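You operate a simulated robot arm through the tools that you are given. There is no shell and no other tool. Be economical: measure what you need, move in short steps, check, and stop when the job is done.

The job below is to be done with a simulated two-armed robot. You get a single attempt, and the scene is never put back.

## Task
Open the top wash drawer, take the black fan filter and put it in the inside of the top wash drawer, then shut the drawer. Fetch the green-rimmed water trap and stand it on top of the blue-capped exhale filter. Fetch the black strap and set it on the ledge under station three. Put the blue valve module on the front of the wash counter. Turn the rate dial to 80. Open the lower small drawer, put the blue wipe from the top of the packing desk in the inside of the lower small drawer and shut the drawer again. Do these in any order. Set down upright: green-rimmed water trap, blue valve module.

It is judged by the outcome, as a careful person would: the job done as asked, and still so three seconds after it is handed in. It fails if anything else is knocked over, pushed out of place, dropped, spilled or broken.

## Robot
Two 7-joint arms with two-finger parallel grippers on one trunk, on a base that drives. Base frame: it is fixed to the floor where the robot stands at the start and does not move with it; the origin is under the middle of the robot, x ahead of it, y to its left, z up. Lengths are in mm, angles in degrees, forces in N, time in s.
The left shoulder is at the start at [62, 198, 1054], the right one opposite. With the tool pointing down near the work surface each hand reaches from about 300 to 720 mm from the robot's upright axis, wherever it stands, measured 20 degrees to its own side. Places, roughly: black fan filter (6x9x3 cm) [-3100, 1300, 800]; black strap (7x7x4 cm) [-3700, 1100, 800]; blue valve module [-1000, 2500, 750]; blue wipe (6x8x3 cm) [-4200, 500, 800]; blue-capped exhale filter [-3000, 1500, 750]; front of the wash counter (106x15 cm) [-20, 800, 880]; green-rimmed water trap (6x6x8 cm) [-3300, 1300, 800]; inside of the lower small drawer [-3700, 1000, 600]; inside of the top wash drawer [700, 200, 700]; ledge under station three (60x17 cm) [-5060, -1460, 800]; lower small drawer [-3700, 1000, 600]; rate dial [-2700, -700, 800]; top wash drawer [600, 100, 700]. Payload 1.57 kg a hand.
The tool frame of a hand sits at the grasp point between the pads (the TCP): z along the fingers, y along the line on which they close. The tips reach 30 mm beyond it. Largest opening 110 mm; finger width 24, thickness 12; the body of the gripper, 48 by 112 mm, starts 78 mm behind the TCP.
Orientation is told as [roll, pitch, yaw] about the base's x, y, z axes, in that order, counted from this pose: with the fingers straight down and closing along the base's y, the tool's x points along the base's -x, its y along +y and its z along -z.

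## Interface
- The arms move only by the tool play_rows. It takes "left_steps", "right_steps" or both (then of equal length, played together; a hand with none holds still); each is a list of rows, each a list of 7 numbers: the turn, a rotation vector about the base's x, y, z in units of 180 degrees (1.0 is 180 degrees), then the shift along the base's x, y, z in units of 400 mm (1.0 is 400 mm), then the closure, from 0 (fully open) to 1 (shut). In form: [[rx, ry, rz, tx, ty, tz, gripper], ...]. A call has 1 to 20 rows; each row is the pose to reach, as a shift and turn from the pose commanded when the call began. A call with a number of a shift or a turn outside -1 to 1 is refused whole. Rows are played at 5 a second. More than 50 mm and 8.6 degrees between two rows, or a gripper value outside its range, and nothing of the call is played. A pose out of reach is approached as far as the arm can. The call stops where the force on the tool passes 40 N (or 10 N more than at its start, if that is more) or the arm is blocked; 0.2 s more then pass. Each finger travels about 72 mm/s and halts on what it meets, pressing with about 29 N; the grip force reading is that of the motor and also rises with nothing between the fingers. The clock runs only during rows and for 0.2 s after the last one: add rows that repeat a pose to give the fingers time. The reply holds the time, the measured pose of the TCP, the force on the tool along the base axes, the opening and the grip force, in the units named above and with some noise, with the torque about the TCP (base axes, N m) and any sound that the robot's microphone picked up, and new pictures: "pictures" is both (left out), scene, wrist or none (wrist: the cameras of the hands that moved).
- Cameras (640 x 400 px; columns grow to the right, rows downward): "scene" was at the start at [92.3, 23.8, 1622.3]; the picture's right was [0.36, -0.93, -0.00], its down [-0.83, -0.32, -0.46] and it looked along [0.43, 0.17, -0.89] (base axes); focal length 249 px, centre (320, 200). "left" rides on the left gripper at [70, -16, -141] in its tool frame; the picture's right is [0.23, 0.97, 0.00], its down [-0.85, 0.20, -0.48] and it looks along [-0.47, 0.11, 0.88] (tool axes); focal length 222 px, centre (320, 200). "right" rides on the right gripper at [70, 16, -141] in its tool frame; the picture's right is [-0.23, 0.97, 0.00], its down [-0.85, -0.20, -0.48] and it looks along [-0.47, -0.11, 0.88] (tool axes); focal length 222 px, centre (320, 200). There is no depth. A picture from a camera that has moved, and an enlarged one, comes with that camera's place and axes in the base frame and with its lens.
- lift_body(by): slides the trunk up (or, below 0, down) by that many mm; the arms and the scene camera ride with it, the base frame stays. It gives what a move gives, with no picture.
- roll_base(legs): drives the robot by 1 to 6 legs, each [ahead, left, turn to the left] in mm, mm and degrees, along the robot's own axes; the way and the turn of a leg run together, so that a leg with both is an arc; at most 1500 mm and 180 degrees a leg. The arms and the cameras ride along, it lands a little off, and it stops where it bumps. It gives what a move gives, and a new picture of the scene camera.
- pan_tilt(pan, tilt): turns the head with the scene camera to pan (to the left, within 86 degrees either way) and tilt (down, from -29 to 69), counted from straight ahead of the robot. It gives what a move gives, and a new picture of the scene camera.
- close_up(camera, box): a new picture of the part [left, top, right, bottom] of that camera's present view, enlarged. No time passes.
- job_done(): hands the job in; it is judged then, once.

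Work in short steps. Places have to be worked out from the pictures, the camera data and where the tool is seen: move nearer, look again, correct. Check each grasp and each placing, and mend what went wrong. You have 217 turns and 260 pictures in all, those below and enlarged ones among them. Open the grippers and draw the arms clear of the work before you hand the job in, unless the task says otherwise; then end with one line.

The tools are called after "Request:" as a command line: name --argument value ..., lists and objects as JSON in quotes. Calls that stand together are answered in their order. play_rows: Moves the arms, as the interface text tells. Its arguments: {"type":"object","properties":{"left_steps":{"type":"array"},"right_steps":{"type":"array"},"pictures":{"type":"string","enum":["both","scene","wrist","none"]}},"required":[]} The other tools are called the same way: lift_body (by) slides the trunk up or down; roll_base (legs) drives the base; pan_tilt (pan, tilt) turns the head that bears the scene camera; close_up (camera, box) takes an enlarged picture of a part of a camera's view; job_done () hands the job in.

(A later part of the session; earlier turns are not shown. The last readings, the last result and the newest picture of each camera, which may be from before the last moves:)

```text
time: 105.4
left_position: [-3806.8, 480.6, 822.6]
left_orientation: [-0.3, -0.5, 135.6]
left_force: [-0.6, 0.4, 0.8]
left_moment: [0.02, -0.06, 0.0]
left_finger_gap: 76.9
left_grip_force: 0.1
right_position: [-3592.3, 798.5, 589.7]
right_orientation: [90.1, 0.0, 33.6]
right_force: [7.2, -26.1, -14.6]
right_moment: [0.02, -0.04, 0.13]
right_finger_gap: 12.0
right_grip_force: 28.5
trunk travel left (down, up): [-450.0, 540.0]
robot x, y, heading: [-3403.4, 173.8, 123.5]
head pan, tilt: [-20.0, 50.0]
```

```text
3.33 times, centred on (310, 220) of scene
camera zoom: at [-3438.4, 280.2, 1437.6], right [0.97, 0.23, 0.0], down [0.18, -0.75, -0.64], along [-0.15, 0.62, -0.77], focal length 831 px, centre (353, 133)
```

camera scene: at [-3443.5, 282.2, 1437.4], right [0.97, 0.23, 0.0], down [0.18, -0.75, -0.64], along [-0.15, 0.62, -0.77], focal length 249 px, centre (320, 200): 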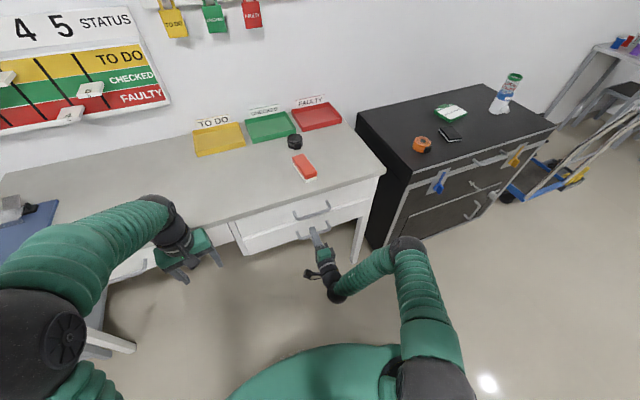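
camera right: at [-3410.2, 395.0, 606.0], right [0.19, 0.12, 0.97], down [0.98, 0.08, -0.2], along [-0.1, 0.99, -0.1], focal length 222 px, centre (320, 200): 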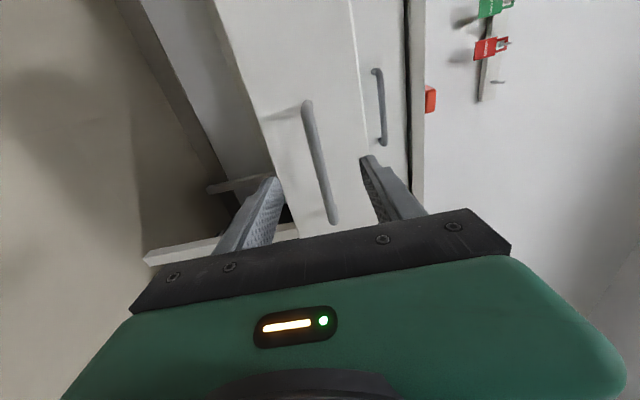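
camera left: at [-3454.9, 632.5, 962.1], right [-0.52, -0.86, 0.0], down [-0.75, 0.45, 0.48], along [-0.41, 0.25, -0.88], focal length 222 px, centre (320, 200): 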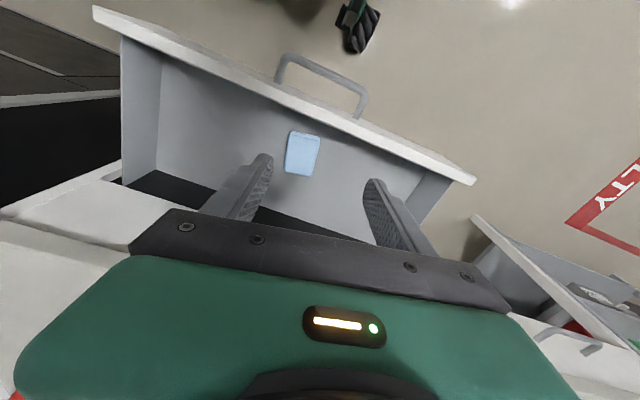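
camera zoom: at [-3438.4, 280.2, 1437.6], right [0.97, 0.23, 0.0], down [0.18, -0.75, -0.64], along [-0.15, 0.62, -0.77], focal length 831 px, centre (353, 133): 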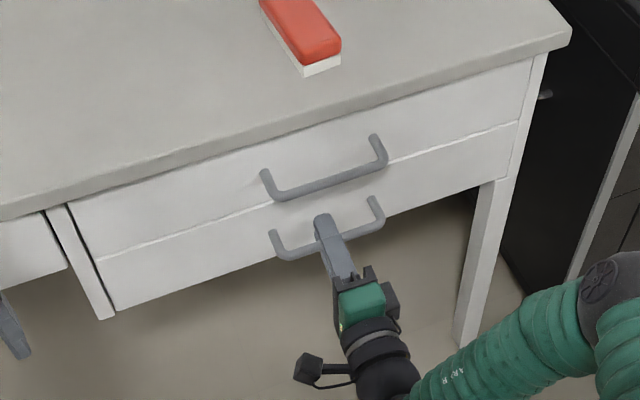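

Drawer is flush shut. Release, back away and turn the right hand downward again.

Request:
play_rows --right_steps '[[0, 0, 0, 0.003, -0.005, 0, 0.8], [0, 0, 0, 0.003, -0.005, 0, 0.4], [0, 0, 0, 0.003, -0.005, 0, 0.4], [0, 0, 0, 0.06, -0.1, 0, 0.4], [0, 0, 0, 0.1, -0.2, 0, 0.4]]' --pictures "none"

Request:
play_rows --right_steps '[[-0.0073, -0.0355, 0.0257, 0, 0, 0.05, 0.4], [-0.0146, -0.0711, 0.0513, 0, 0, 0.1, 0.4], [-0.0219, -0.1066, 0.077, 0, 0, 0.15, 0.4], [-0.0292, -0.1422, 0.1026, 0, 0, 0.2, 0.4], [-0.0365, -0.1777, 0.1283, 0, 0, 0.25, 0.4], [-0.0438, -0.2133, 0.154, 0, 0, 0.3, 0.4], [-0.0511, -0.2488, 0.1796, 0, 0, 0.35, 0.4], [-0.0583, -0.2844, 0.2053, 0, 0, 0.4, 0.4], [-0.0656, -0.3199, 0.2309, 0, 0, 0.45, 0.4], [-0.0729, -0.3555, 0.2566, 0, 0, 0.5, 0.4], [-0.0802, -0.391, 0.2823, 0, 0, 0.55, 0.4], [-0.0875, -0.4266, 0.3079, 0, 0, 0.6, 0.4], [-0.0948, -0.4621, 0.3336, 0, 0, 0.65, 0.4], [-0.1021, -0.4977, 0.3592, 0, 0, 0.7, 0.4], [-0.1094, -0.5332, 0.3849, 0, 0, 0.75, 0.4]]' --pictures "scene"

```text
time: 106.6
left_position: [-3807.1, 481.1, 822.7]
left_orientation: [-0.3, -0.5, 135.5]
left_force: [-0.8, -0.1, 1.0]
left_moment: [-0.01, 0.0, 0.0]
left_finger_gap: 76.9
left_grip_force: 0.1
right_position: [-3551.4, 721.2, 592.0]
right_orientation: [90.5, 0.0, 33.6]
right_force: [0.0, -0.3, 0.5]
right_moment: [0.0, 0.0, -0.01]
right_finger_gap: 66.3
right_grip_force: 0.1
trunk travel left (down, up): [-450.0, 540.0]
robot x, y, heading: [-3398.8, 179.2, 123.4]
head pan, tilt: [-20.0, 50.0]
```

```text
time: 109.8
left_position: [-3808.8, 481.5, 821.4]
left_orientation: [-0.3, -0.5, 135.5]
left_force: [0.4, 0.0, 0.5]
left_moment: [0.01, 0.0, -0.01]
left_finger_gap: 77.1
left_grip_force: 0.0
right_position: [-3552.2, 722.1, 892.3]
right_orientation: [0.3, 0.3, 123.5]
right_force: [-0.1, -0.5, 0.9]
right_moment: [0.0, 0.0, -0.01]
right_finger_gap: 66.2
right_grip_force: 0.0
trunk travel left (down, up): [-450.0, 540.0]
robot x, y, heading: [-3406.6, 175.8, 123.5]
head pan, tilt: [-20.0, 50.0]
camera scene: at [-3439.7, 281.4, 1437.6], right [0.97, 0.23, 0.0], down [0.18, -0.75, -0.64], along [-0.15, 0.62, -0.77], focal length 249 px, centre (320, 200)
```

scene: 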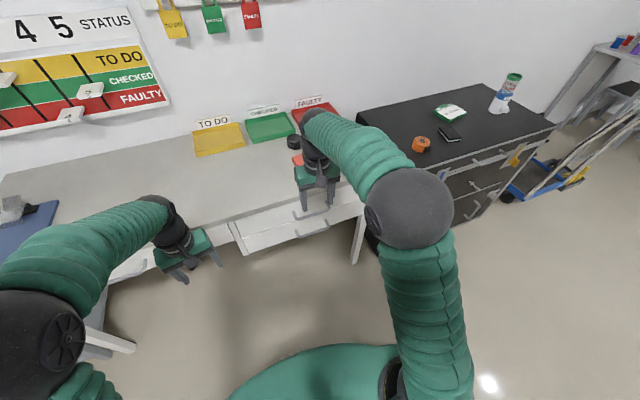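

Raise the trunk and drive ahead 240 mm to reach the strap with the right hand.

Request:
lift_body --by 200

Request:
roll_base --legs '[[240, 0, 0]]'

Request:
close_up --camera "right" --box '[0, 0, 640, 400]'

```text
time: 112.0
left_position: [-3807.2, 481.1, 1021.4]
left_orientation: [-0.3, -0.5, 135.6]
left_force: [0.5, 0.5, 0.2]
left_moment: [-0.03, -0.01, -0.01]
left_finger_gap: 77.0
left_grip_force: 0.1
right_position: [-3552.6, 721.4, 1091.0]
right_orientation: [0.5, 0.2, 123.5]
right_force: [-0.7, -0.3, 0.4]
right_moment: [0.0, 0.04, 0.01]
right_finger_gap: 66.1
right_grip_force: 0.0
trunk travel left (down, up): [-650.0, 340.0]
robot x, y, heading: [-3403.2, 179.2, 123.4]
head pan, tilt: [-20.0, 50.0]
```

```text
time: 113.7
left_position: [-3940.7, 679.7, 1022.7]
left_orientation: [-0.4, -0.5, 135.6]
left_force: [0.8, 0.0, -0.2]
left_moment: [0.0, -0.02, 0.01]
left_finger_gap: 76.9
left_grip_force: 0.1
right_position: [-3684.1, 920.6, 1093.7]
right_orientation: [0.5, 0.0, 123.4]
right_force: [0.1, -0.4, 0.0]
right_moment: [0.03, -0.04, 0.02]
right_finger_gap: 66.0
right_grip_force: 0.0
trunk travel left (down, up): [-650.0, 340.0]
robot x, y, heading: [-3531.8, 376.6, 123.4]
head pan, tilt: [-20.0, 50.0]
camera scene: at [-3569.8, 478.9, 1637.9], right [0.97, 0.23, 0.0], down [0.18, -0.75, -0.64], along [-0.15, 0.62, -0.77], focal length 249 px, centre (320, 200)
```

scene: 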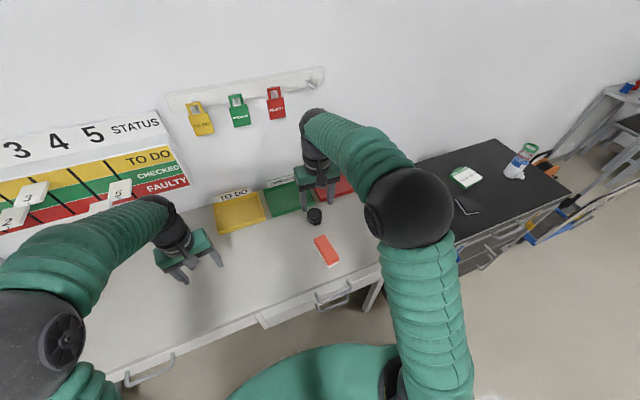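

```text
1.00 times, centred on (320, 200) of right (not enlarged: the box is as wide or as high as the picture)
camera zoom: at [-3658.2, 854.5, 1234.2], right [-0.94, -0.35, 0.01], down [-0.3, 0.83, 0.48], along [-0.17, 0.44, -0.88], focal length 222 px, centre (320, 200)
```

zoom: 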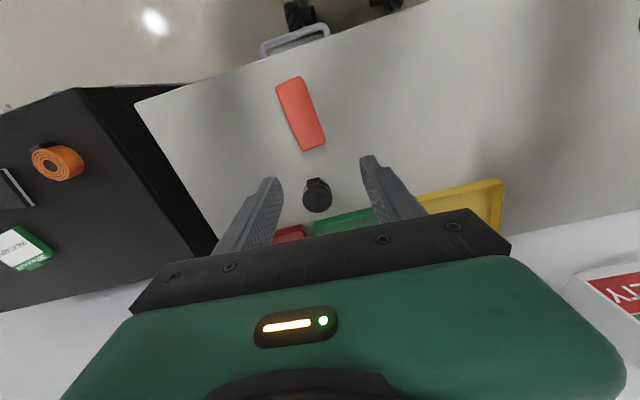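

Zoom on the black strap roll to see its pose.

Request:
close_up --camera "right" --box '[260, 150, 380, 225]'

Request:
close_up --camera "scene" --box '[270, 180, 370, 250]'

```text
5.33 times, centred on (320, 188) of right
camera zoom: at [-3658.2, 854.5, 1234.2], right [-0.94, -0.35, 0.01], down [-0.3, 0.83, 0.48], along [-0.17, 0.44, -0.88], focal length 1185 px, centre (320, 267)
```

zoom: 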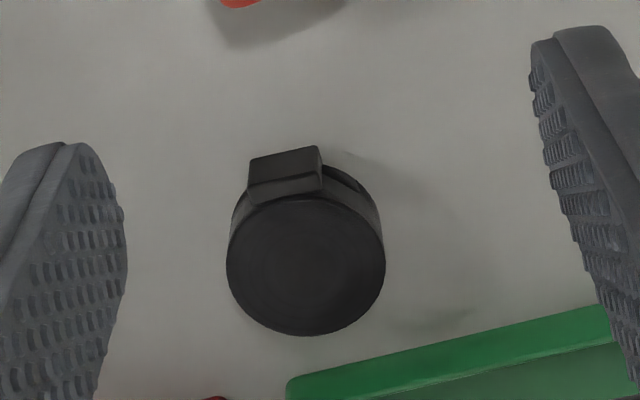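

```text
5.71 times, centred on (320, 215) of scene
camera zoom: at [-3569.8, 478.9, 1637.9], right [0.97, 0.23, 0.0], down [0.18, -0.75, -0.64], along [-0.15, 0.62, -0.77], focal length 1424 px, centre (320, 114)
```

zoom: 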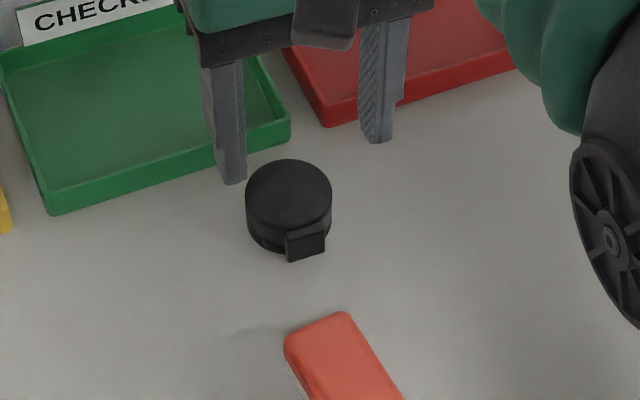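

Strap roll centre ≈(-3729,1050). Move over it at z≈900 with fingers at ~85 mm.

Request:
play_rows --right_steps '[[0, 0, 0, -0.028, 0.08, -0.05, 0.22], [0, 0, 0, -0.056, 0.16, -0.1, 0.22], [0, 0, 0, -0.084, 0.24, -0.15, 0.22], [0, 0, 0, -0.1125, 0.3225, -0.2, 0.22], [0, 0, 0, -0.1125, 0.3225, -0.3, 0.22], [0, 0, 0, -0.1125, 0.3225, -0.4, 0.22], [0, 0, 0, -0.1125, 0.3225, -0.48, 0.22]]' --pictures "wrist"

```text
time: 115.3
left_position: [-3939.9, 682.5, 1021.9]
left_orientation: [-0.2, -0.4, 135.6]
left_force: [-0.6, -0.3, -1.0]
left_moment: [-0.01, -0.01, -0.01]
left_finger_gap: 76.8
left_grip_force: 0.1
right_position: [-3729.0, 1052.8, 898.7]
right_orientation: [0.6, 0.2, 123.4]
right_force: [0.4, -0.2, 0.8]
right_moment: [-0.03, 0.04, -0.01]
right_finger_gap: 85.8
right_grip_force: 0.0
trunk travel left (down, up): [-650.0, 340.0]
robot x, y, heading: [-3532.3, 378.5, 123.3]
head pan, tilt: [-20.0, 50.0]
camera right: at [-3704.2, 986.8, 1040.3], right [-0.94, -0.35, 0.01], down [-0.3, 0.83, 0.47], along [-0.17, 0.44, -0.88], focal length 222 px, centre (320, 200)
```

right: 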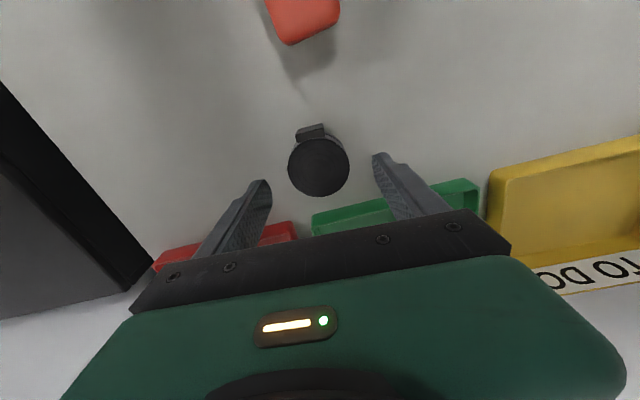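

Centred. Descend to z≈836 and grip.

Request:
play_rows --right_steps '[[0, 0, 0, 0, 0, -0.08, 0.22], [0, 0, 0, 0, 0, -0.13, 0.22], [0, 0, 0, 0, 0, -0.157, 0.22], [0, 0, 0, 0, 0, -0.157, 0.6], [0, 0, 0, 0, 0, -0.157, 1], [0, 0, 0, 0, 0, -0.157, 1], [0, 0, 0, 0, 0, -0.06, 1], [0, 0, 0, 0, 0, 0.05, 1], [0, 0, 0, 0, 0, 0.16, 1], [0, 0, 0, 0, 0, 0.27, 1]]' --pictures "wrist"

```text
time: 117.5
left_position: [-3938.6, 679.9, 1022.4]
left_orientation: [-0.4, -0.6, 135.6]
left_force: [0.1, -1.0, -0.1]
left_moment: [0.03, 0.0, 0.0]
left_finger_gap: 76.9
left_grip_force: 0.1
right_position: [-3729.3, 1049.6, 1009.2]
right_orientation: [0.4, 0.1, 123.5]
right_force: [-0.6, 0.2, -0.9]
right_moment: [0.01, -0.01, -0.01]
right_finger_gap: 60.7
right_grip_force: 29.0
trunk travel left (down, up): [-650.0, 340.0]
robot x, y, heading: [-3532.7, 373.6, 123.5]
head pan, tilt: [-20.0, 50.0]
camera right: at [-3703.9, 984.0, 1150.9], right [-0.94, -0.35, 0.01], down [-0.3, 0.83, 0.48], along [-0.17, 0.44, -0.88], focal length 222 px, centre (320, 200)
```

right: 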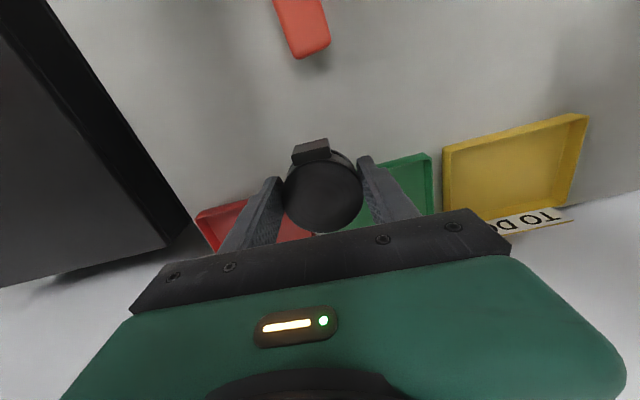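

Strap held (60.7 mm). Retract the right arm, back away from the desk and turn left to face the far wall.

Request:
play_rows --right_steps '[[0, 0, 0, 0.06, -0.1, 0.03, 1], [0, 0, 0, 0.12, -0.19, 0.06, 1], [0, 0, 0, 0.18, -0.285, 0.09, 1], [0, 0, 0, 0.24, -0.38, 0.12, 1], [0, 0, 0, 0.3, -0.475, 0.15, 1], [0, 0, 0, 0.36, -0.57, 0.18, 1], [0, 0, 0, 0.4, -0.65, 0.2, 1]]' --pictures "none"

Request:
pan_tilt --pan 0 --tilt 20

Request:
roll_base --legs '[[-500, 0, 0], [0, 0, 89]]'

```text
time: 119.1
left_position: [-3938.0, 678.6, 1022.3]
left_orientation: [-0.3, -0.5, 135.6]
left_force: [1.0, 0.4, -0.2]
left_moment: [-0.02, -0.03, -0.01]
left_finger_gap: 77.1
left_grip_force: 0.1
right_position: [-3566.5, 789.3, 1088.2]
right_orientation: [0.5, 0.0, 123.4]
right_force: [0.9, -1.0, -1.2]
right_moment: [0.03, 0.04, 0.0]
right_finger_gap: 60.7
right_grip_force: 29.1
trunk travel left (down, up): [-650.0, 340.0]
robot x, y, heading: [-3533.9, 379.0, 123.5]
head pan, tilt: [-20.0, 50.0]
```

```text
time: 120.1
left_position: [-3939.3, 681.1, 1022.4]
left_orientation: [-0.2, -0.4, 135.6]
left_force: [-0.6, 1.3, -0.3]
left_moment: [0.01, 0.01, -0.04]
left_finger_gap: 76.9
left_grip_force: 0.0
right_position: [-3567.5, 792.2, 1088.3]
right_orientation: [0.6, 0.1, 123.4]
right_force: [0.4, -0.5, 0.1]
right_moment: [-0.03, 0.02, 0.02]
right_finger_gap: 60.8
right_grip_force: 28.8
trunk travel left (down, up): [-650.0, 340.0]
robot x, y, heading: [-3531.5, 378.5, 123.7]
head pan, tilt: [0.0, 20.0]
camera scene: at [-3604.0, 483.9, 1683.2], right [0.83, 0.55, 0.0], down [0.19, -0.29, -0.94], along [-0.52, 0.78, -0.34], focal length 249 px, centre (320, 200)
```

scene: 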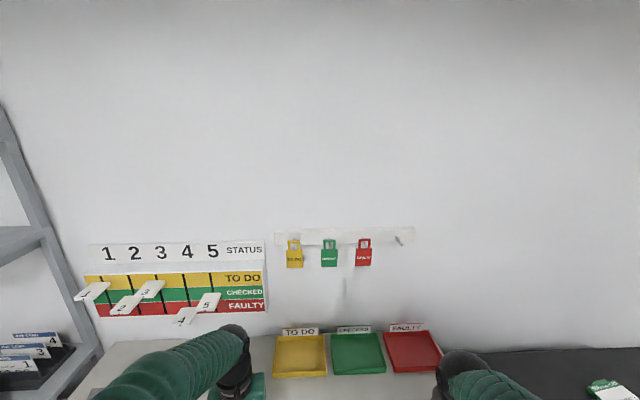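

```text
time: 126.8
left_position: [-3567.3, -440.4, 1021.4]
left_orientation: [-0.3, -0.5, -135.0]
left_force: [0.5, 0.2, 0.2]
left_moment: [0.02, -0.01, 0.0]
left_finger_gap: 77.1
left_grip_force: 0.1
right_position: [-3673.4, -69.4, 1088.1]
right_orientation: [0.5, 0.1, -147.2]
right_force: [-0.4, 0.4, -1.3]
right_moment: [-0.02, 0.0, 0.0]
right_finger_gap: 60.8
right_grip_force: 29.0
trunk travel left (down, up): [-650.0, 340.0]
robot x, y, heading: [-3257.4, -41.1, -147.0]
head pan, tilt: [0.0, 20.0]
camera scene: at [-3365.1, -108.6, 1683.3], right [-0.54, 0.84, 0.0], down [0.29, 0.19, -0.94], along [-0.79, -0.51, -0.34], focal length 249 px, centre (320, 200)
```

scene: 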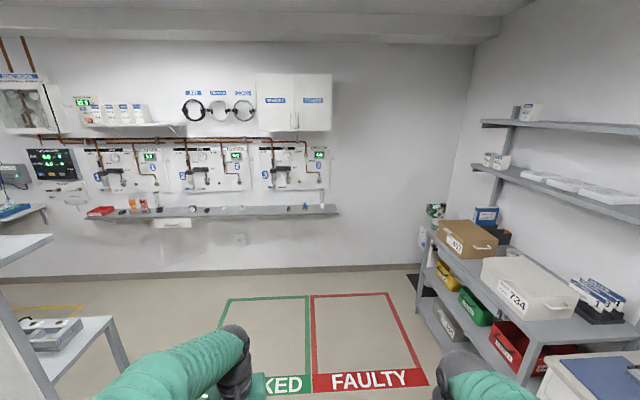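

The ledge runs along the far wall; station three is at the right. Zoom in.

Request:
close_up --camera "scene" --box '[70, 130, 350, 250]'

```text
2.29 times, centred on (210, 190) of scene
camera zoom: at [-3365.1, -108.6, 1683.3], right [-0.54, 0.84, 0.0], down [0.29, 0.19, -0.94], along [-0.79, -0.51, -0.34], focal length 570 px, centre (571, 223)
```

zoom: 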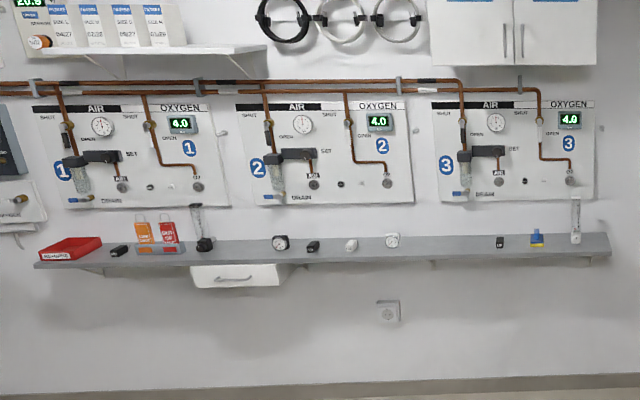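

Free spot for the strap is left of the small black item (v≈1290). Drive ahead, then shift left and look again.

Request:
roll_base --legs '[[1300, 0, -0.5], [0, 400, 0]]'

Request:
pan_tilt --pan 0 --tilt 40

```text
time: 135.4
left_position: [-4455.5, -1463.6, 1023.2]
left_orientation: [-0.1, -0.5, -135.9]
left_force: [0.1, 0.6, 0.3]
left_moment: [0.01, -0.03, 0.0]
left_finger_gap: 77.0
left_grip_force: 0.1
right_position: [-4557.0, -1089.9, 1087.8]
right_orientation: [0.7, 0.1, -148.1]
right_force: [-0.9, 0.7, -1.0]
right_moment: [-0.03, -0.01, -0.03]
right_finger_gap: 60.7
right_grip_force: 29.1
trunk travel left (down, up): [-650.0, 340.0]
robot x, y, heading: [-4142.1, -1071.2, -148.0]
head pan, tilt: [0.0, 20.0]
camera scene: at [-4252.4, -1132.4, 1683.3], right [-0.53, 0.85, 0.0], down [0.29, 0.18, -0.94], along [-0.8, -0.5, -0.34], focal length 249 px, centre (320, 200)
```

scene: 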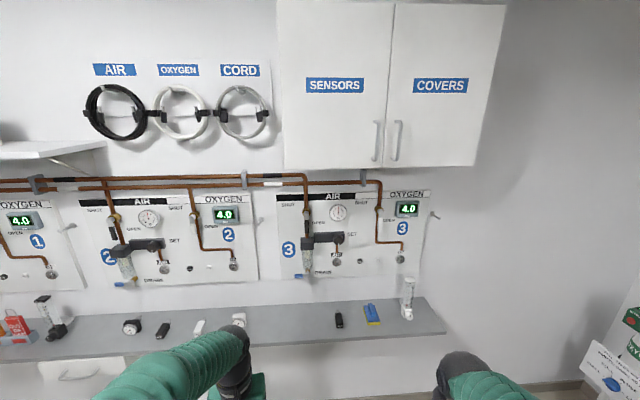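

```text
time: 136.2
left_position: [-4454.3, -1465.8, 1022.1]
left_orientation: [-0.2, -0.6, -135.8]
left_force: [0.5, 0.5, -0.3]
left_moment: [-0.01, 0.0, 0.02]
left_finger_gap: 76.9
left_grip_force: 0.0
right_position: [-4555.1, -1091.4, 1088.2]
right_orientation: [0.4, 0.0, -148.1]
right_force: [0.1, -0.1, -0.6]
right_moment: [-0.01, -0.05, 0.01]
right_finger_gap: 60.7
right_grip_force: 29.5
trunk travel left (down, up): [-650.0, 340.0]
robot x, y, heading: [-4140.6, -1074.3, -148.0]
head pan, tilt: [0.0, 40.0]
camera scene: at [-4243.5, -1131.0, 1652.0], right [-0.53, 0.85, 0.0], down [0.55, 0.34, -0.77], along [-0.65, -0.41, -0.64], focal length 249 px, centre (320, 200)
```

scene: 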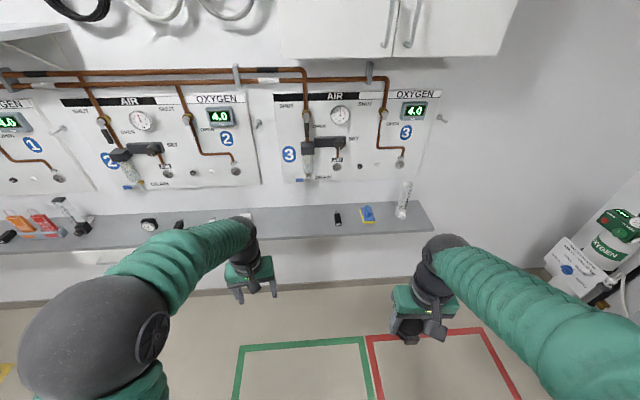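

Check the left side before strafing.

Request:
pan_tilt --pan 75 --tilt 35

```text
time: 137.7
left_position: [-4453.6, -1465.6, 1023.0]
left_orientation: [-0.4, -0.5, -135.9]
left_force: [0.0, 0.9, 0.2]
left_moment: [-0.01, 0.03, -0.02]
left_finger_gap: 77.3
left_grip_force: 0.1
right_position: [-4554.8, -1093.4, 1089.7]
right_orientation: [0.5, 0.0, -148.0]
right_force: [-0.3, 0.2, -1.7]
right_moment: [0.01, 0.01, 0.01]
right_finger_gap: 60.4
right_grip_force: 28.8
trunk travel left (down, up): [-650.0, 340.0]
robot x, y, heading: [-4142.7, -1072.3, -148.0]
head pan, tilt: [75.0, 35.0]
camera scene: at [-4144.7, -1171.9, 1659.6], right [-0.96, -0.29, 0.0], down [-0.17, 0.55, -0.82], along [0.24, -0.78, -0.57], focal length 249 px, centre (320, 200)
```

scene: 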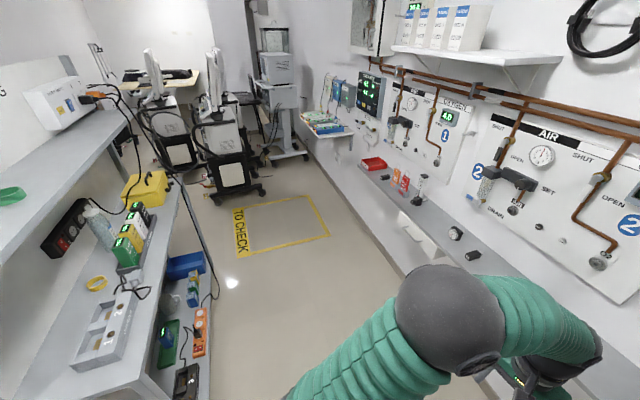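

Clear on the left. Drive ahead and left to face the strap spot.

Request:
roll_base --legs '[[325, 200, 0.5]]'

Request:
pan_tilt --pan -10 --tilt 45

```text
time: 140.1
left_position: [-4619.8, -1809.2, 1023.8]
left_orientation: [-0.2, -0.6, -135.4]
left_force: [0.0, 0.3, 0.6]
left_moment: [-0.02, 0.01, -0.01]
left_finger_gap: 77.0
left_grip_force: 0.1
right_position: [-4723.4, -1435.5, 1088.7]
right_orientation: [0.5, 0.0, -147.5]
right_force: [-0.7, -0.7, -0.5]
right_moment: [-0.01, 0.0, 0.0]
right_finger_gap: 60.8
right_grip_force: 28.4
trunk travel left (down, up): [-650.0, 340.0]
robot x, y, heading: [-4312.0, -1414.4, -147.4]
head pan, tilt: [75.0, 35.0]
camera scene: at [-4312.5, -1510.7, 1659.8], right [-0.95, -0.3, 0.0], down [-0.17, 0.55, -0.82], along [0.25, -0.78, -0.57], focal length 249 px, centre (320, 200)
```

scene: 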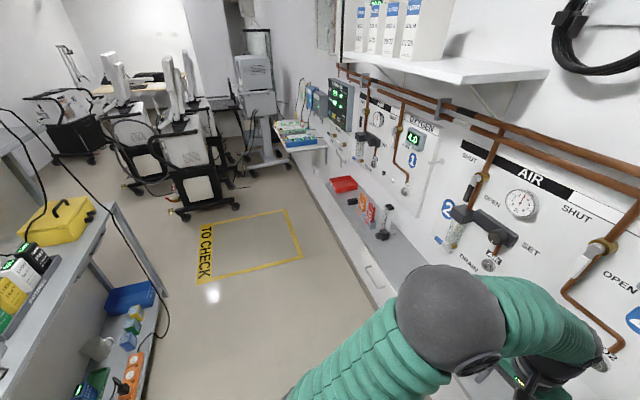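

```text
time: 141.7
left_position: [-4618.1, -1811.1, 1021.9]
left_orientation: [-0.3, -0.5, -135.6]
left_force: [0.1, -0.6, 0.3]
left_moment: [0.0, 0.03, 0.04]
left_finger_gap: 77.0
left_grip_force: 0.1
right_position: [-4722.7, -1437.0, 1089.3]
right_orientation: [0.5, 0.0, -147.6]
right_force: [0.6, 0.1, -1.6]
right_moment: [-0.01, -0.01, 0.02]
right_finger_gap: 60.7
right_grip_force: 29.1
trunk travel left (down, up): [-650.0, 340.0]
robot x, y, heading: [-4306.7, -1414.2, -147.8]
head pan, tilt: [-10.0, 45.0]
camera scene: at [-4413.9, -1460.9, 1644.7], right [-0.38, 0.92, 0.0], down [0.65, 0.27, -0.71], along [-0.65, -0.27, -0.71], focal length 249 px, centre (320, 200)
```

scene: 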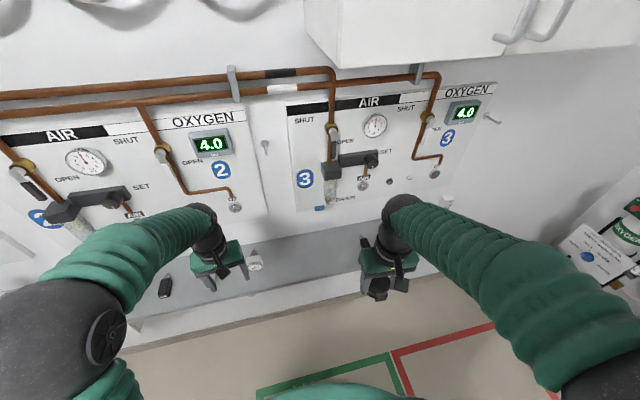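

Extend the right hand toward the ledge with a 15° lean (wrist away from the regulator), at z≈960.

Request:
play_rows --right_steps '[[-0.0075, 0.0117, 0, -0.075, -0.061, -0.054, 1], [-0.015, 0.0235, 0, -0.15, -0.122, -0.108, 1], [-0.0224, 0.0352, 0, -0.225, -0.183, -0.161, 1], [-0.0298, 0.0469, 0, -0.3, -0.243, -0.215, 1], [-0.0373, 0.0587, 0, -0.375, -0.304, -0.269, 1], [-0.0447, 0.0704, 0, -0.45, -0.365, -0.323, 1]]'

```text
time: 143.1
left_position: [-4620.9, -1811.4, 1023.1]
left_orientation: [-0.2, -0.5, -135.5]
left_force: [0.8, -0.1, 0.4]
left_moment: [0.03, 0.0, -0.01]
left_finger_gap: 76.9
left_grip_force: 0.1
right_position: [-4903.5, -1585.1, 957.4]
right_orientation: [0.5, -15.0, -147.6]
right_force: [-1.0, -0.5, -0.1]
right_moment: [0.0, -0.03, 0.02]
right_finger_gap: 60.7
right_grip_force: 29.3
trunk travel left (down, up): [-650.0, 340.0]
robot x, y, heading: [-4312.8, -1411.1, -147.7]
head pan, tilt: [-10.0, 45.0]
camera scene: at [-4417.1, -1463.2, 1644.4], right [-0.38, 0.92, 0.0], down [0.66, 0.27, -0.7], along [-0.65, -0.27, -0.71], focal length 249 px, centre (320, 200)
camera right: at [-4809.1, -1542.0, 1075.9], right [0.34, -0.94, 0.07], down [-0.7, -0.2, 0.68], along [-0.63, -0.28, -0.73], focal length 222 px, centre (320, 200)
```

scene: 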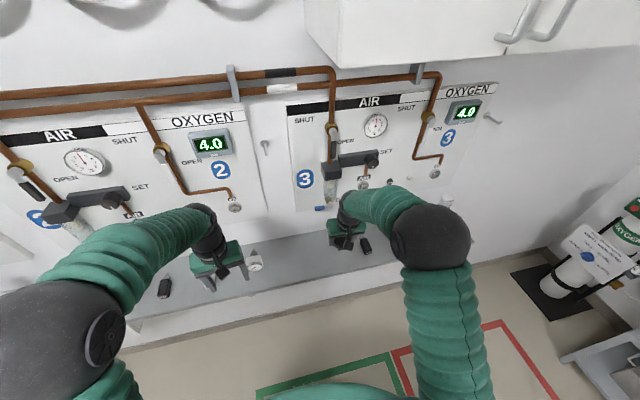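
right: 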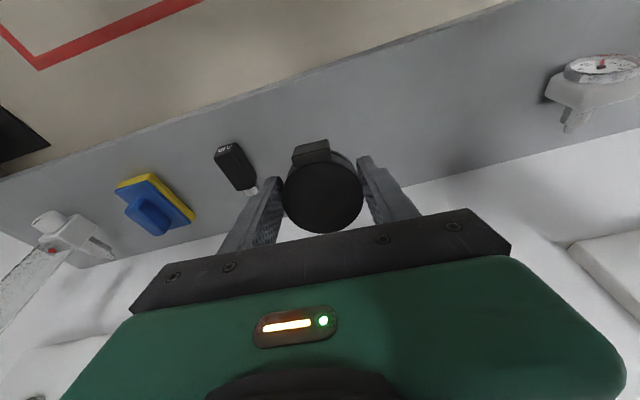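

Spot below is over the ledge's front half; move 32 mm further in and descend to z≈880.

Request:
play_rows --right_steps '[[0, 0, 0, -0.067, -0.043, 0, 1], [0, 0, 0, -0.067, -0.043, -0.1, 1], [0, 0, 0, -0.067, -0.043, -0.19, 1]]'

```text
time: 143.9
left_position: [-4618.5, -1810.7, 1022.8]
left_orientation: [-0.3, -0.6, -135.5]
left_force: [-0.4, 0.2, -0.2]
left_moment: [-0.02, 0.02, -0.03]
left_finger_gap: 76.9
left_grip_force: 0.0
right_position: [-4929.8, -1600.7, 883.4]
right_orientation: [0.6, -15.0, -147.6]
right_force: [0.2, 0.2, -0.8]
right_moment: [0.03, 0.0, -0.01]
right_finger_gap: 60.5
right_grip_force: 29.7
trunk travel left (down, up): [-650.0, 340.0]
robot x, y, heading: [-4309.0, -1411.9, -147.3]
head pan, tilt: [-10.0, 45.0]
camera scene: at [-4415.6, -1461.9, 1644.6], right [-0.38, 0.92, 0.0], down [0.66, 0.27, -0.7], along [-0.65, -0.27, -0.71], focal length 249 px, centre (320, 200)
camera right: at [-4834.2, -1557.8, 1002.2], right [0.34, -0.94, 0.07], down [-0.7, -0.2, 0.68], along [-0.63, -0.28, -0.73], focal length 222 px, centre (320, 200)
```

scene: 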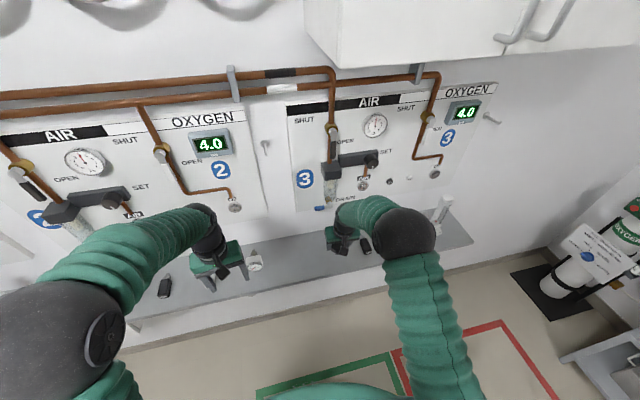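
right: 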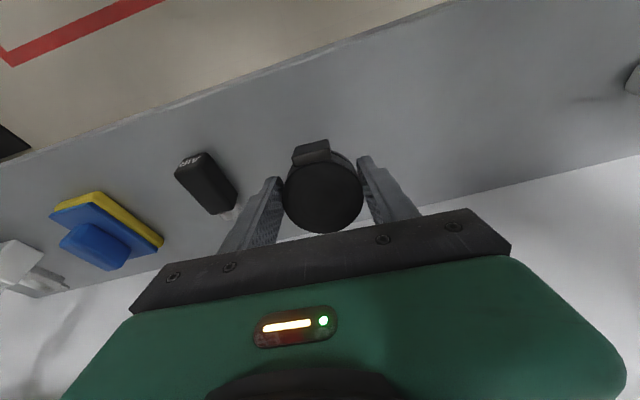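

Good, mid-ledge. Descend slowly to contact.

Request:
play_rows --right_steps '[[0, 0, 0, 0, 0, -0.03, 1], [0, 0, 0, 0, 0, -0.06, 1], [0, 0, 0, 0, 0, -0.075, 1], [0, 0, 0, 0, 0, -0.085, 1]]' --pictures "wrist"

```text
time: 144.9
left_position: [-4619.5, -1810.5, 1023.7]
left_orientation: [-0.4, -0.6, -135.4]
left_force: [0.9, -0.4, 0.3]
left_moment: [-0.01, -0.01, 0.0]
left_finger_gap: 77.1
left_grip_force: 0.0
right_position: [-4929.3, -1600.6, 849.5]
right_orientation: [0.5, -15.0, -147.6]
right_force: [-0.9, 0.2, -0.5]
right_moment: [-0.02, -0.01, 0.01]
right_finger_gap: 60.6
right_grip_force: 28.7
trunk travel left (down, up): [-650.0, 340.0]
robot x, y, heading: [-4311.8, -1414.6, -147.5]
head pan, tilt: [-10.0, 45.0]
camera right: at [-4833.9, -1557.5, 967.7], right [0.34, -0.94, 0.07], down [-0.7, -0.2, 0.68], along [-0.63, -0.28, -0.73], focal length 222 px, centre (320, 200)
```

right: 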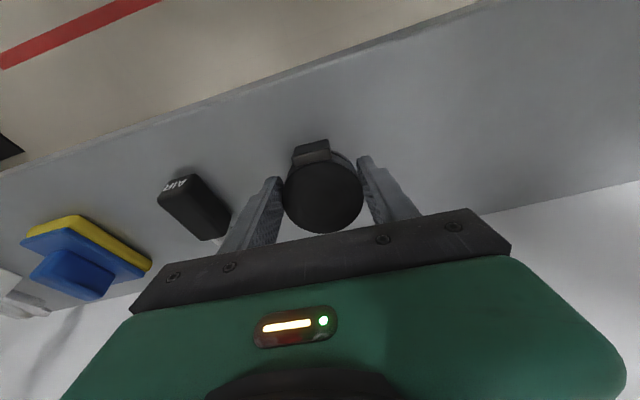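

Shift 15 mm away from the black AIR box, then continue down.

Request:
play_rows --right_steps '[[0, 0, 0, 0.02, -0.032, 0, 1], [0, 0, 0, 0.02, -0.032, -0.012, 1], [0, 0, 0, 0.02, -0.032, -0.022, 1], [0, 0, 0, 0.02, -0.032, -0.03, 1]]' --pictures "none"

```text
time: 145.9
left_position: [-4616.6, -1809.6, 1024.1]
left_orientation: [-0.4, -0.8, -135.5]
left_force: [0.6, 1.0, 0.2]
left_moment: [-0.02, -0.03, -0.01]
left_finger_gap: 76.8
left_grip_force: 0.0
right_position: [-4922.9, -1613.3, 842.2]
right_orientation: [0.4, -15.5, -147.6]
right_force: [0.2, 0.5, 23.4]
right_moment: [0.19, -0.23, 0.02]
right_finger_gap: 60.5
right_grip_force: 29.2
trunk travel left (down, up): [-650.0, 340.0]
robot x, y, heading: [-4308.4, -1411.4, -147.7]
head pan, tilt: [-10.0, 45.0]
```

Contact at z≈842. Release gently (to ~78 mm) and retreat along the tool axis.

Request:
play_rows --right_steps '[[0, 0, 0, 0, 0, 0.007, 0.75], [0, 0, 0, 0, 0, 0.007, 0.4], [0, 0, 0, 0, 0, 0.007, 0.3], [0, 0, 0, 0, 0, 0.007, 0.3], [0, 0, 0, 0.022, 0.014, 0.1, 0.3], [0, 0, 0, 0.044, 0.028, 0.2, 0.3], [0, 0, 0, 0.066, 0.042, 0.3, 0.3], [0, 0, 0, 0.13, 0.08, 0.35, 0.3], [0, 0, 0, 0.2, 0.13, 0.4, 0.3]]' --pictures "both"

```text
time: 147.9
left_position: [-4617.2, -1809.1, 1023.3]
left_orientation: [-0.3, -0.8, -135.5]
left_force: [0.1, -0.8, -0.2]
left_moment: [-0.02, 0.01, 0.0]
left_finger_gap: 77.2
left_grip_force: 0.0
right_position: [-4839.6, -1560.6, 997.9]
right_orientation: [0.4, -15.1, -147.6]
right_force: [0.4, 0.4, 0.5]
right_moment: [-0.02, 0.03, -0.01]
right_finger_gap: 77.1
right_grip_force: 0.1
trunk travel left (down, up): [-650.0, 340.0]
robot x, y, heading: [-4310.4, -1412.5, -147.4]
head pan, tilt: [-10.0, 45.0]
camera scene: at [-4411.4, -1459.7, 1644.9], right [-0.38, 0.92, 0.0], down [0.65, 0.27, -0.71], along [-0.65, -0.27, -0.71], focal length 249 px, centre (320, 200)
camera right: at [-4743.2, -1517.0, 1116.4], right [0.34, -0.94, 0.07], down [-0.7, -0.2, 0.68], along [-0.63, -0.28, -0.73], focal length 222 px, centre (320, 200)
```

scene: 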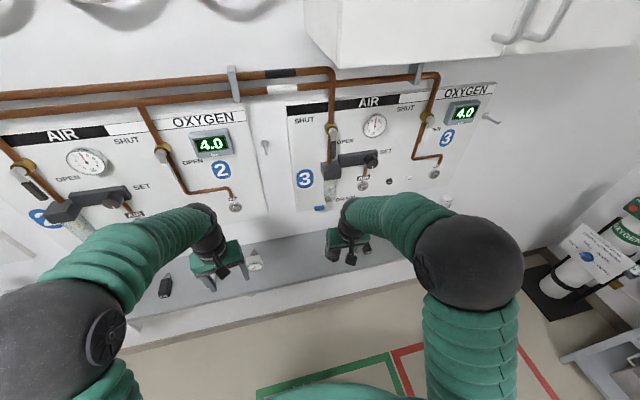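
right: 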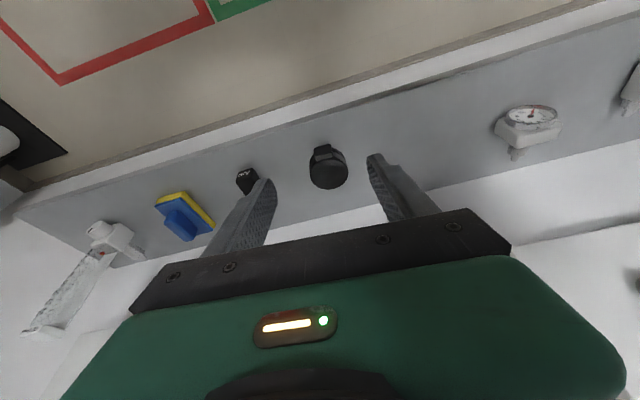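

Strap lies flat on the ledge. Bring the right hand upright and retracted.

Request:
play_rows --right_steps '[[0.0112, -0.0176, 0, 0.08, 0.05, 0.04, 0.3], [0.0224, -0.0352, 0, 0.16, 0.1, 0.08, 0.3], [0.0335, -0.0528, 0, 0.24, 0.15, 0.12, 0.3], [0.0447, -0.0704, 0, 0.32, 0.2, 0.16, 0.3]]' --pictures "none"

Request:
roll_base --legs '[[0, -450, 0], [-1350, 0, 0], [-350, 0, 0], [0, 0, 90]]'

```text
time: 148.9
left_position: [-4617.6, -1809.9, 1023.1]
left_orientation: [-0.4, -0.7, -135.4]
left_force: [0.1, -0.3, -0.6]
left_moment: [-0.05, -0.03, 0.01]
left_finger_gap: 77.2
left_grip_force: 0.2
right_position: [-4710.8, -1480.5, 1063.0]
right_orientation: [0.6, 0.0, -147.6]
right_force: [0.2, 0.2, 1.4]
right_moment: [-0.02, -0.01, 0.03]
right_finger_gap: 77.3
right_grip_force: 0.1
trunk travel left (down, up): [-650.0, 340.0]
robot x, y, heading: [-4309.0, -1416.6, -147.4]
head pan, tilt: [-10.0, 45.0]
```

```text
time: 163.7
left_position: [-2712.9, -425.1, 1023.3]
left_orientation: [-0.4, -0.6, -45.6]
left_force: [0.3, -0.3, -0.2]
left_moment: [0.0, 0.01, -0.01]
left_finger_gap: 77.0
left_grip_force: 0.2
right_position: [-3042.4, -520.2, 1062.1]
right_orientation: [0.6, 0.0, -57.6]
right_force: [0.9, 0.4, -0.5]
right_moment: [-0.02, -0.04, -0.03]
right_finger_gap: 77.0
right_grip_force: 0.0
trunk travel left (down, up): [-650.0, 340.0]
robot x, y, heading: [-3111.0, -117.0, -57.3]
head pan, tilt: [-10.0, 45.0]
camera scene: at [-3062.6, -221.5, 1644.7], right [-0.92, -0.38, 0.0], down [-0.27, 0.65, -0.71], along [0.27, -0.65, -0.71], focal length 249 px, centre (320, 200)
```

scene: 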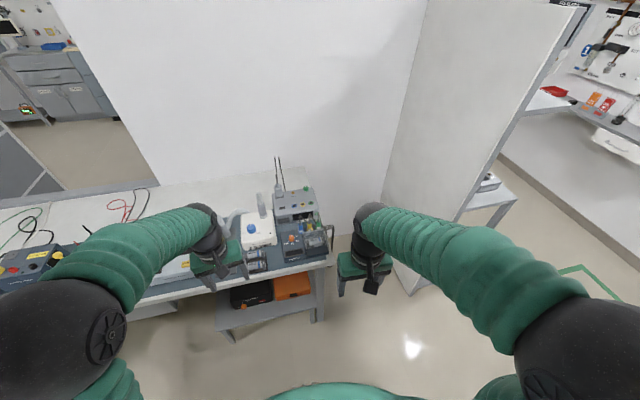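

The bench devices are ahead. Enlarge the area where the rate dial should be.

Request:
close_up --camera "scene" --box '[180, 150, 350, 310]'

```text
2.50 times, centred on (265, 230) of scene
camera zoom: at [-3062.6, -221.5, 1644.7], right [-0.92, -0.38, 0.0], down [-0.27, 0.65, -0.71], along [0.27, -0.65, -0.71], focal length 623 px, centre (458, 125)
```

zoom: 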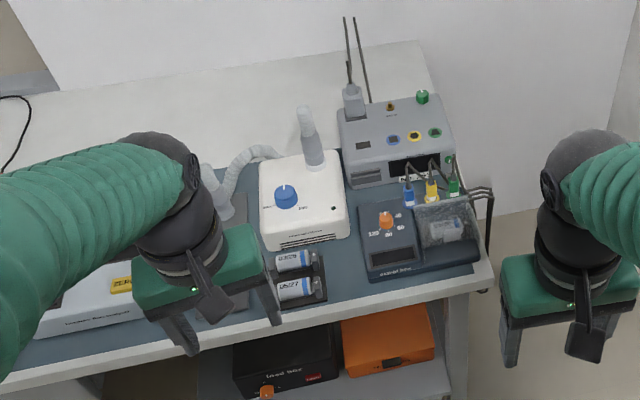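

The orange dial on the small tester (numbers around it) is at ≈(-2729,-726). Retract the left hand, raise it, and drive closer.

Request:
play_rows --left_steps '[[0, 0, 0, -0.06, 0.09, 0.05, 0.3], [0, 0, 0, -0.12, 0.18, 0.1, 0.3], [0, 0, 0, -0.18, 0.27, 0.15, 0.3], [0, 0, 0, -0.2, 0.32, 0.2, 0.3]]' --pictures "none"

Request:
roll_base --legs '[[0, 150, 0], [190, 0, 0]]'

Request:
close_up --camera "right" --box '[0, 0, 640, 400]'

```text
time: 164.7
left_position: [-2794.2, -295.0, 1104.2]
left_orientation: [-0.2, -0.7, -45.5]
left_force: [0.7, -0.3, -0.5]
left_moment: [-0.01, 0.0, -0.01]
left_finger_gap: 77.2
left_grip_force: 0.1
right_position: [-3041.6, -518.7, 1062.2]
right_orientation: [0.4, -0.1, -57.6]
right_force: [-0.3, -1.1, 0.8]
right_moment: [0.01, 0.01, -0.01]
right_finger_gap: 76.9
right_grip_force: 0.1
trunk travel left (down, up): [-650.0, 340.0]
robot x, y, heading: [-3112.9, -119.6, -57.8]
head pan, tilt: [-10.0, 45.0]
```

```text
time: 167.3
left_position: [-2557.6, -369.0, 1103.6]
left_orientation: [-0.8, -0.7, -45.5]
left_force: [0.8, -0.3, 0.6]
left_moment: [-0.06, 0.04, 0.02]
left_finger_gap: 77.1
left_grip_force: 0.0
right_position: [-2807.4, -591.3, 1062.9]
right_orientation: [0.0, -0.1, -57.6]
right_force: [0.7, 0.3, -0.4]
right_moment: [-0.04, 0.08, 0.0]
right_finger_gap: 77.0
right_grip_force: 0.0
trunk travel left (down, up): [-650.0, 340.0]
robot x, y, heading: [-2879.4, -197.1, -57.5]
head pan, tilt: [-10.0, 45.0]
camera scene: at [-2824.2, -288.1, 1645.1], right [-0.92, -0.38, 0.01], down [-0.27, 0.65, -0.71], along [0.27, -0.66, -0.71], focal length 249 px, centre (320, 200)
```

scene: 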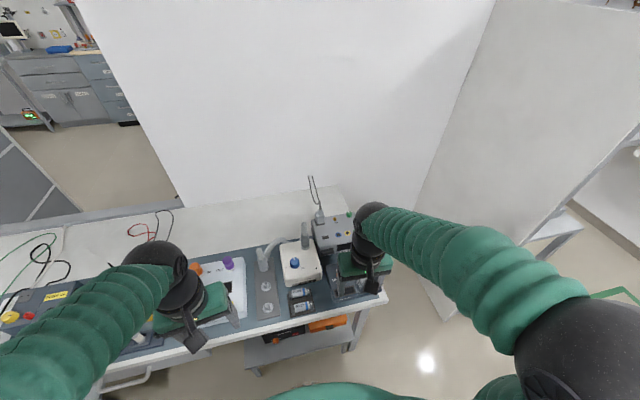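

```text
1.00 times, centred on (320, 200) of right (not enlarged: the box is as wide or as high as the picture)
camera zoom: at [-2831.1, -523.6, 1204.6], right [0.94, 0.33, 0.0], down [0.29, -0.83, 0.48], along [0.16, -0.45, -0.88], focal length 222 px, centre (320, 200)
```

zoom: 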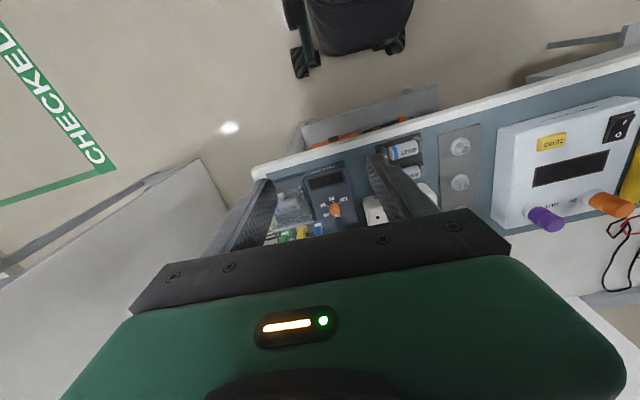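

Enlarge the tester dial in both views.

Request:
close_up --camera "right" --box '[260, 150, 400, 240]'

Request:
pan_tilt --pan -10 --tilt 58

```text
4.44 times, centred on (330, 195) of right
camera zoom: at [-2831.1, -523.6, 1204.6], right [0.94, 0.33, 0.0], down [0.29, -0.83, 0.48], along [0.16, -0.45, -0.88], focal length 987 px, centre (276, 222)
```

zoom: 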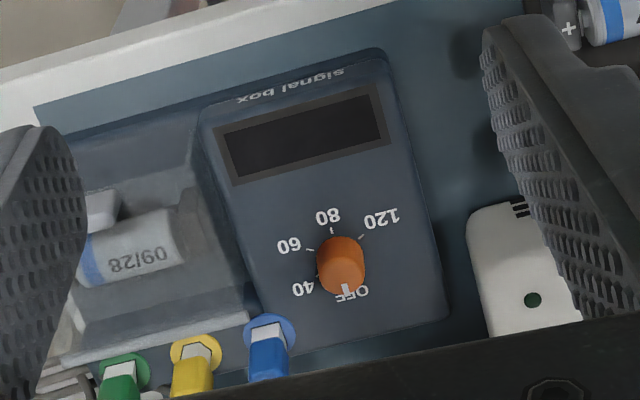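

```text
time: 168.0
left_position: [-2559.2, -372.1, 1102.7]
left_orientation: [-0.5, -0.7, -45.6]
left_force: [-0.3, -0.1, 0.1]
left_moment: [-0.01, 0.05, -0.01]
left_finger_gap: 77.1
left_grip_force: 0.0
right_position: [-2808.2, -596.5, 1061.9]
right_orientation: [0.3, 0.0, -57.5]
right_force: [0.4, 0.4, 0.4]
right_moment: [-0.03, 0.03, 0.0]
right_finger_gap: 77.3
right_grip_force: 0.2
trunk travel left (down, up): [-650.0, 340.0]
robot x, y, heading: [-2879.9, -196.3, -57.4]
head pan, tilt: [-10.0, 58.0]
camera scene: at [-2831.2, -284.0, 1627.6], right [-0.92, -0.38, 0.0], down [-0.33, 0.78, -0.53], along [0.2, -0.49, -0.85], focal length 249 px, centre (320, 200)
```

scene: 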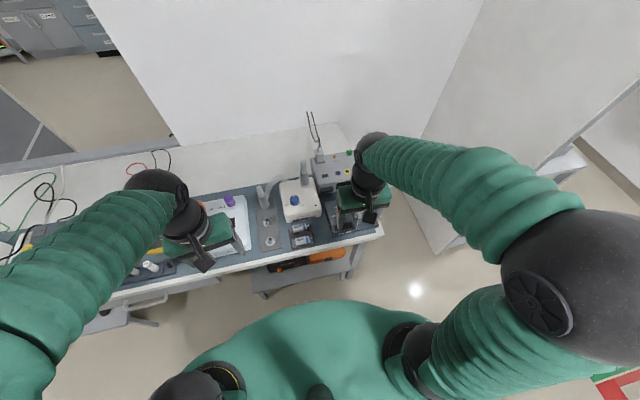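

It's a "signal box" dial: OFF, 40, 60, 80, 120 clockwise from above, pointer now at OFF. 80 is ~175° clockwise. Move the hand above it for a close look.

Request:
play_rows --right_steps '[[0, 0, 0, 0.047, -0.076, -0.03, 0.5], [0, 0, 0, 0.094, -0.153, -0.06, 0.5], [0, 0, 0, 0.141, -0.229, -0.1, 0.5], [0, 0, 0, 0.1875, -0.305, -0.15, 0.5], [0, 0, 0, 0.1875, -0.305, -0.22, 0.5]]' --pictures "none"

Request:
close_up --camera "right" --box '[220, 80, 440, 230]'

Request:
close_up --camera "scene" --box '[270, 140, 400, 260]'

```text
time: 169.2
left_position: [-2565.5, -375.3, 1103.8]
left_orientation: [-0.3, -0.7, -45.6]
left_force: [-0.9, -0.6, 0.8]
left_moment: [0.04, -0.02, 0.0]
left_finger_gap: 77.1
left_grip_force: 0.0
right_position: [-2739.4, -722.8, 972.7]
right_orientation: [0.4, 0.0, -57.6]
right_force: [0.3, -0.4, -0.4]
right_moment: [0.0, -0.02, 0.0]
right_finger_gap: 54.8
right_grip_force: 0.0
trunk travel left (down, up): [-650.0, 340.0]
robot x, y, heading: [-2882.7, -200.5, -57.5]
head pan, tilt: [-10.0, 58.0]
```

```text
2.67 times, centred on (330, 155) of right
camera zoom: at [-2763.8, -654.7, 1114.1], right [0.94, 0.33, 0.01], down [0.29, -0.83, 0.48], along [0.17, -0.45, -0.88], focal length 592 px, centre (293, 320)
```

zoom: 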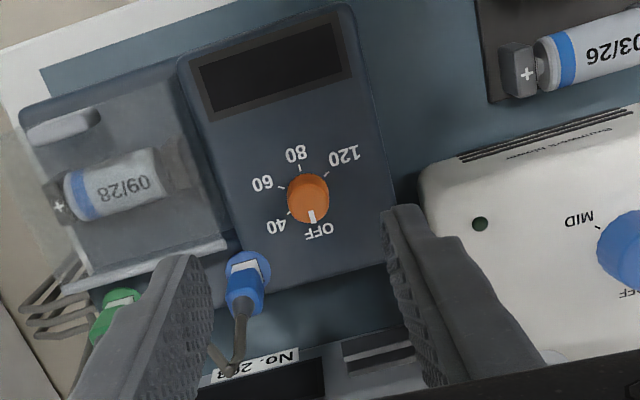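

```text
3.33 times, centred on (335, 200) of scene
camera zoom: at [-2838.3, -289.5, 1627.5], right [-0.92, -0.38, 0.0], down [-0.32, 0.79, -0.53], along [0.2, -0.49, -0.85], focal length 831 px, centre (270, 200)
```

zoom: 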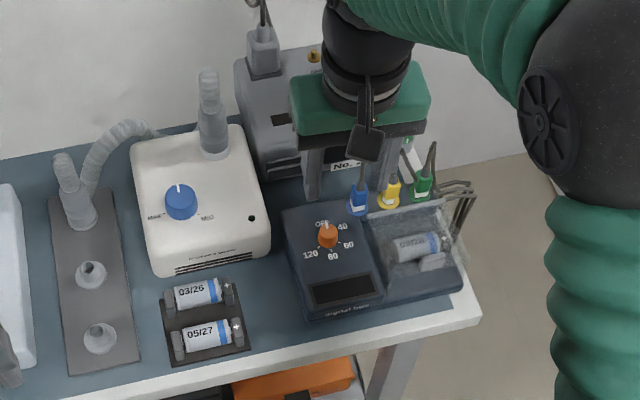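

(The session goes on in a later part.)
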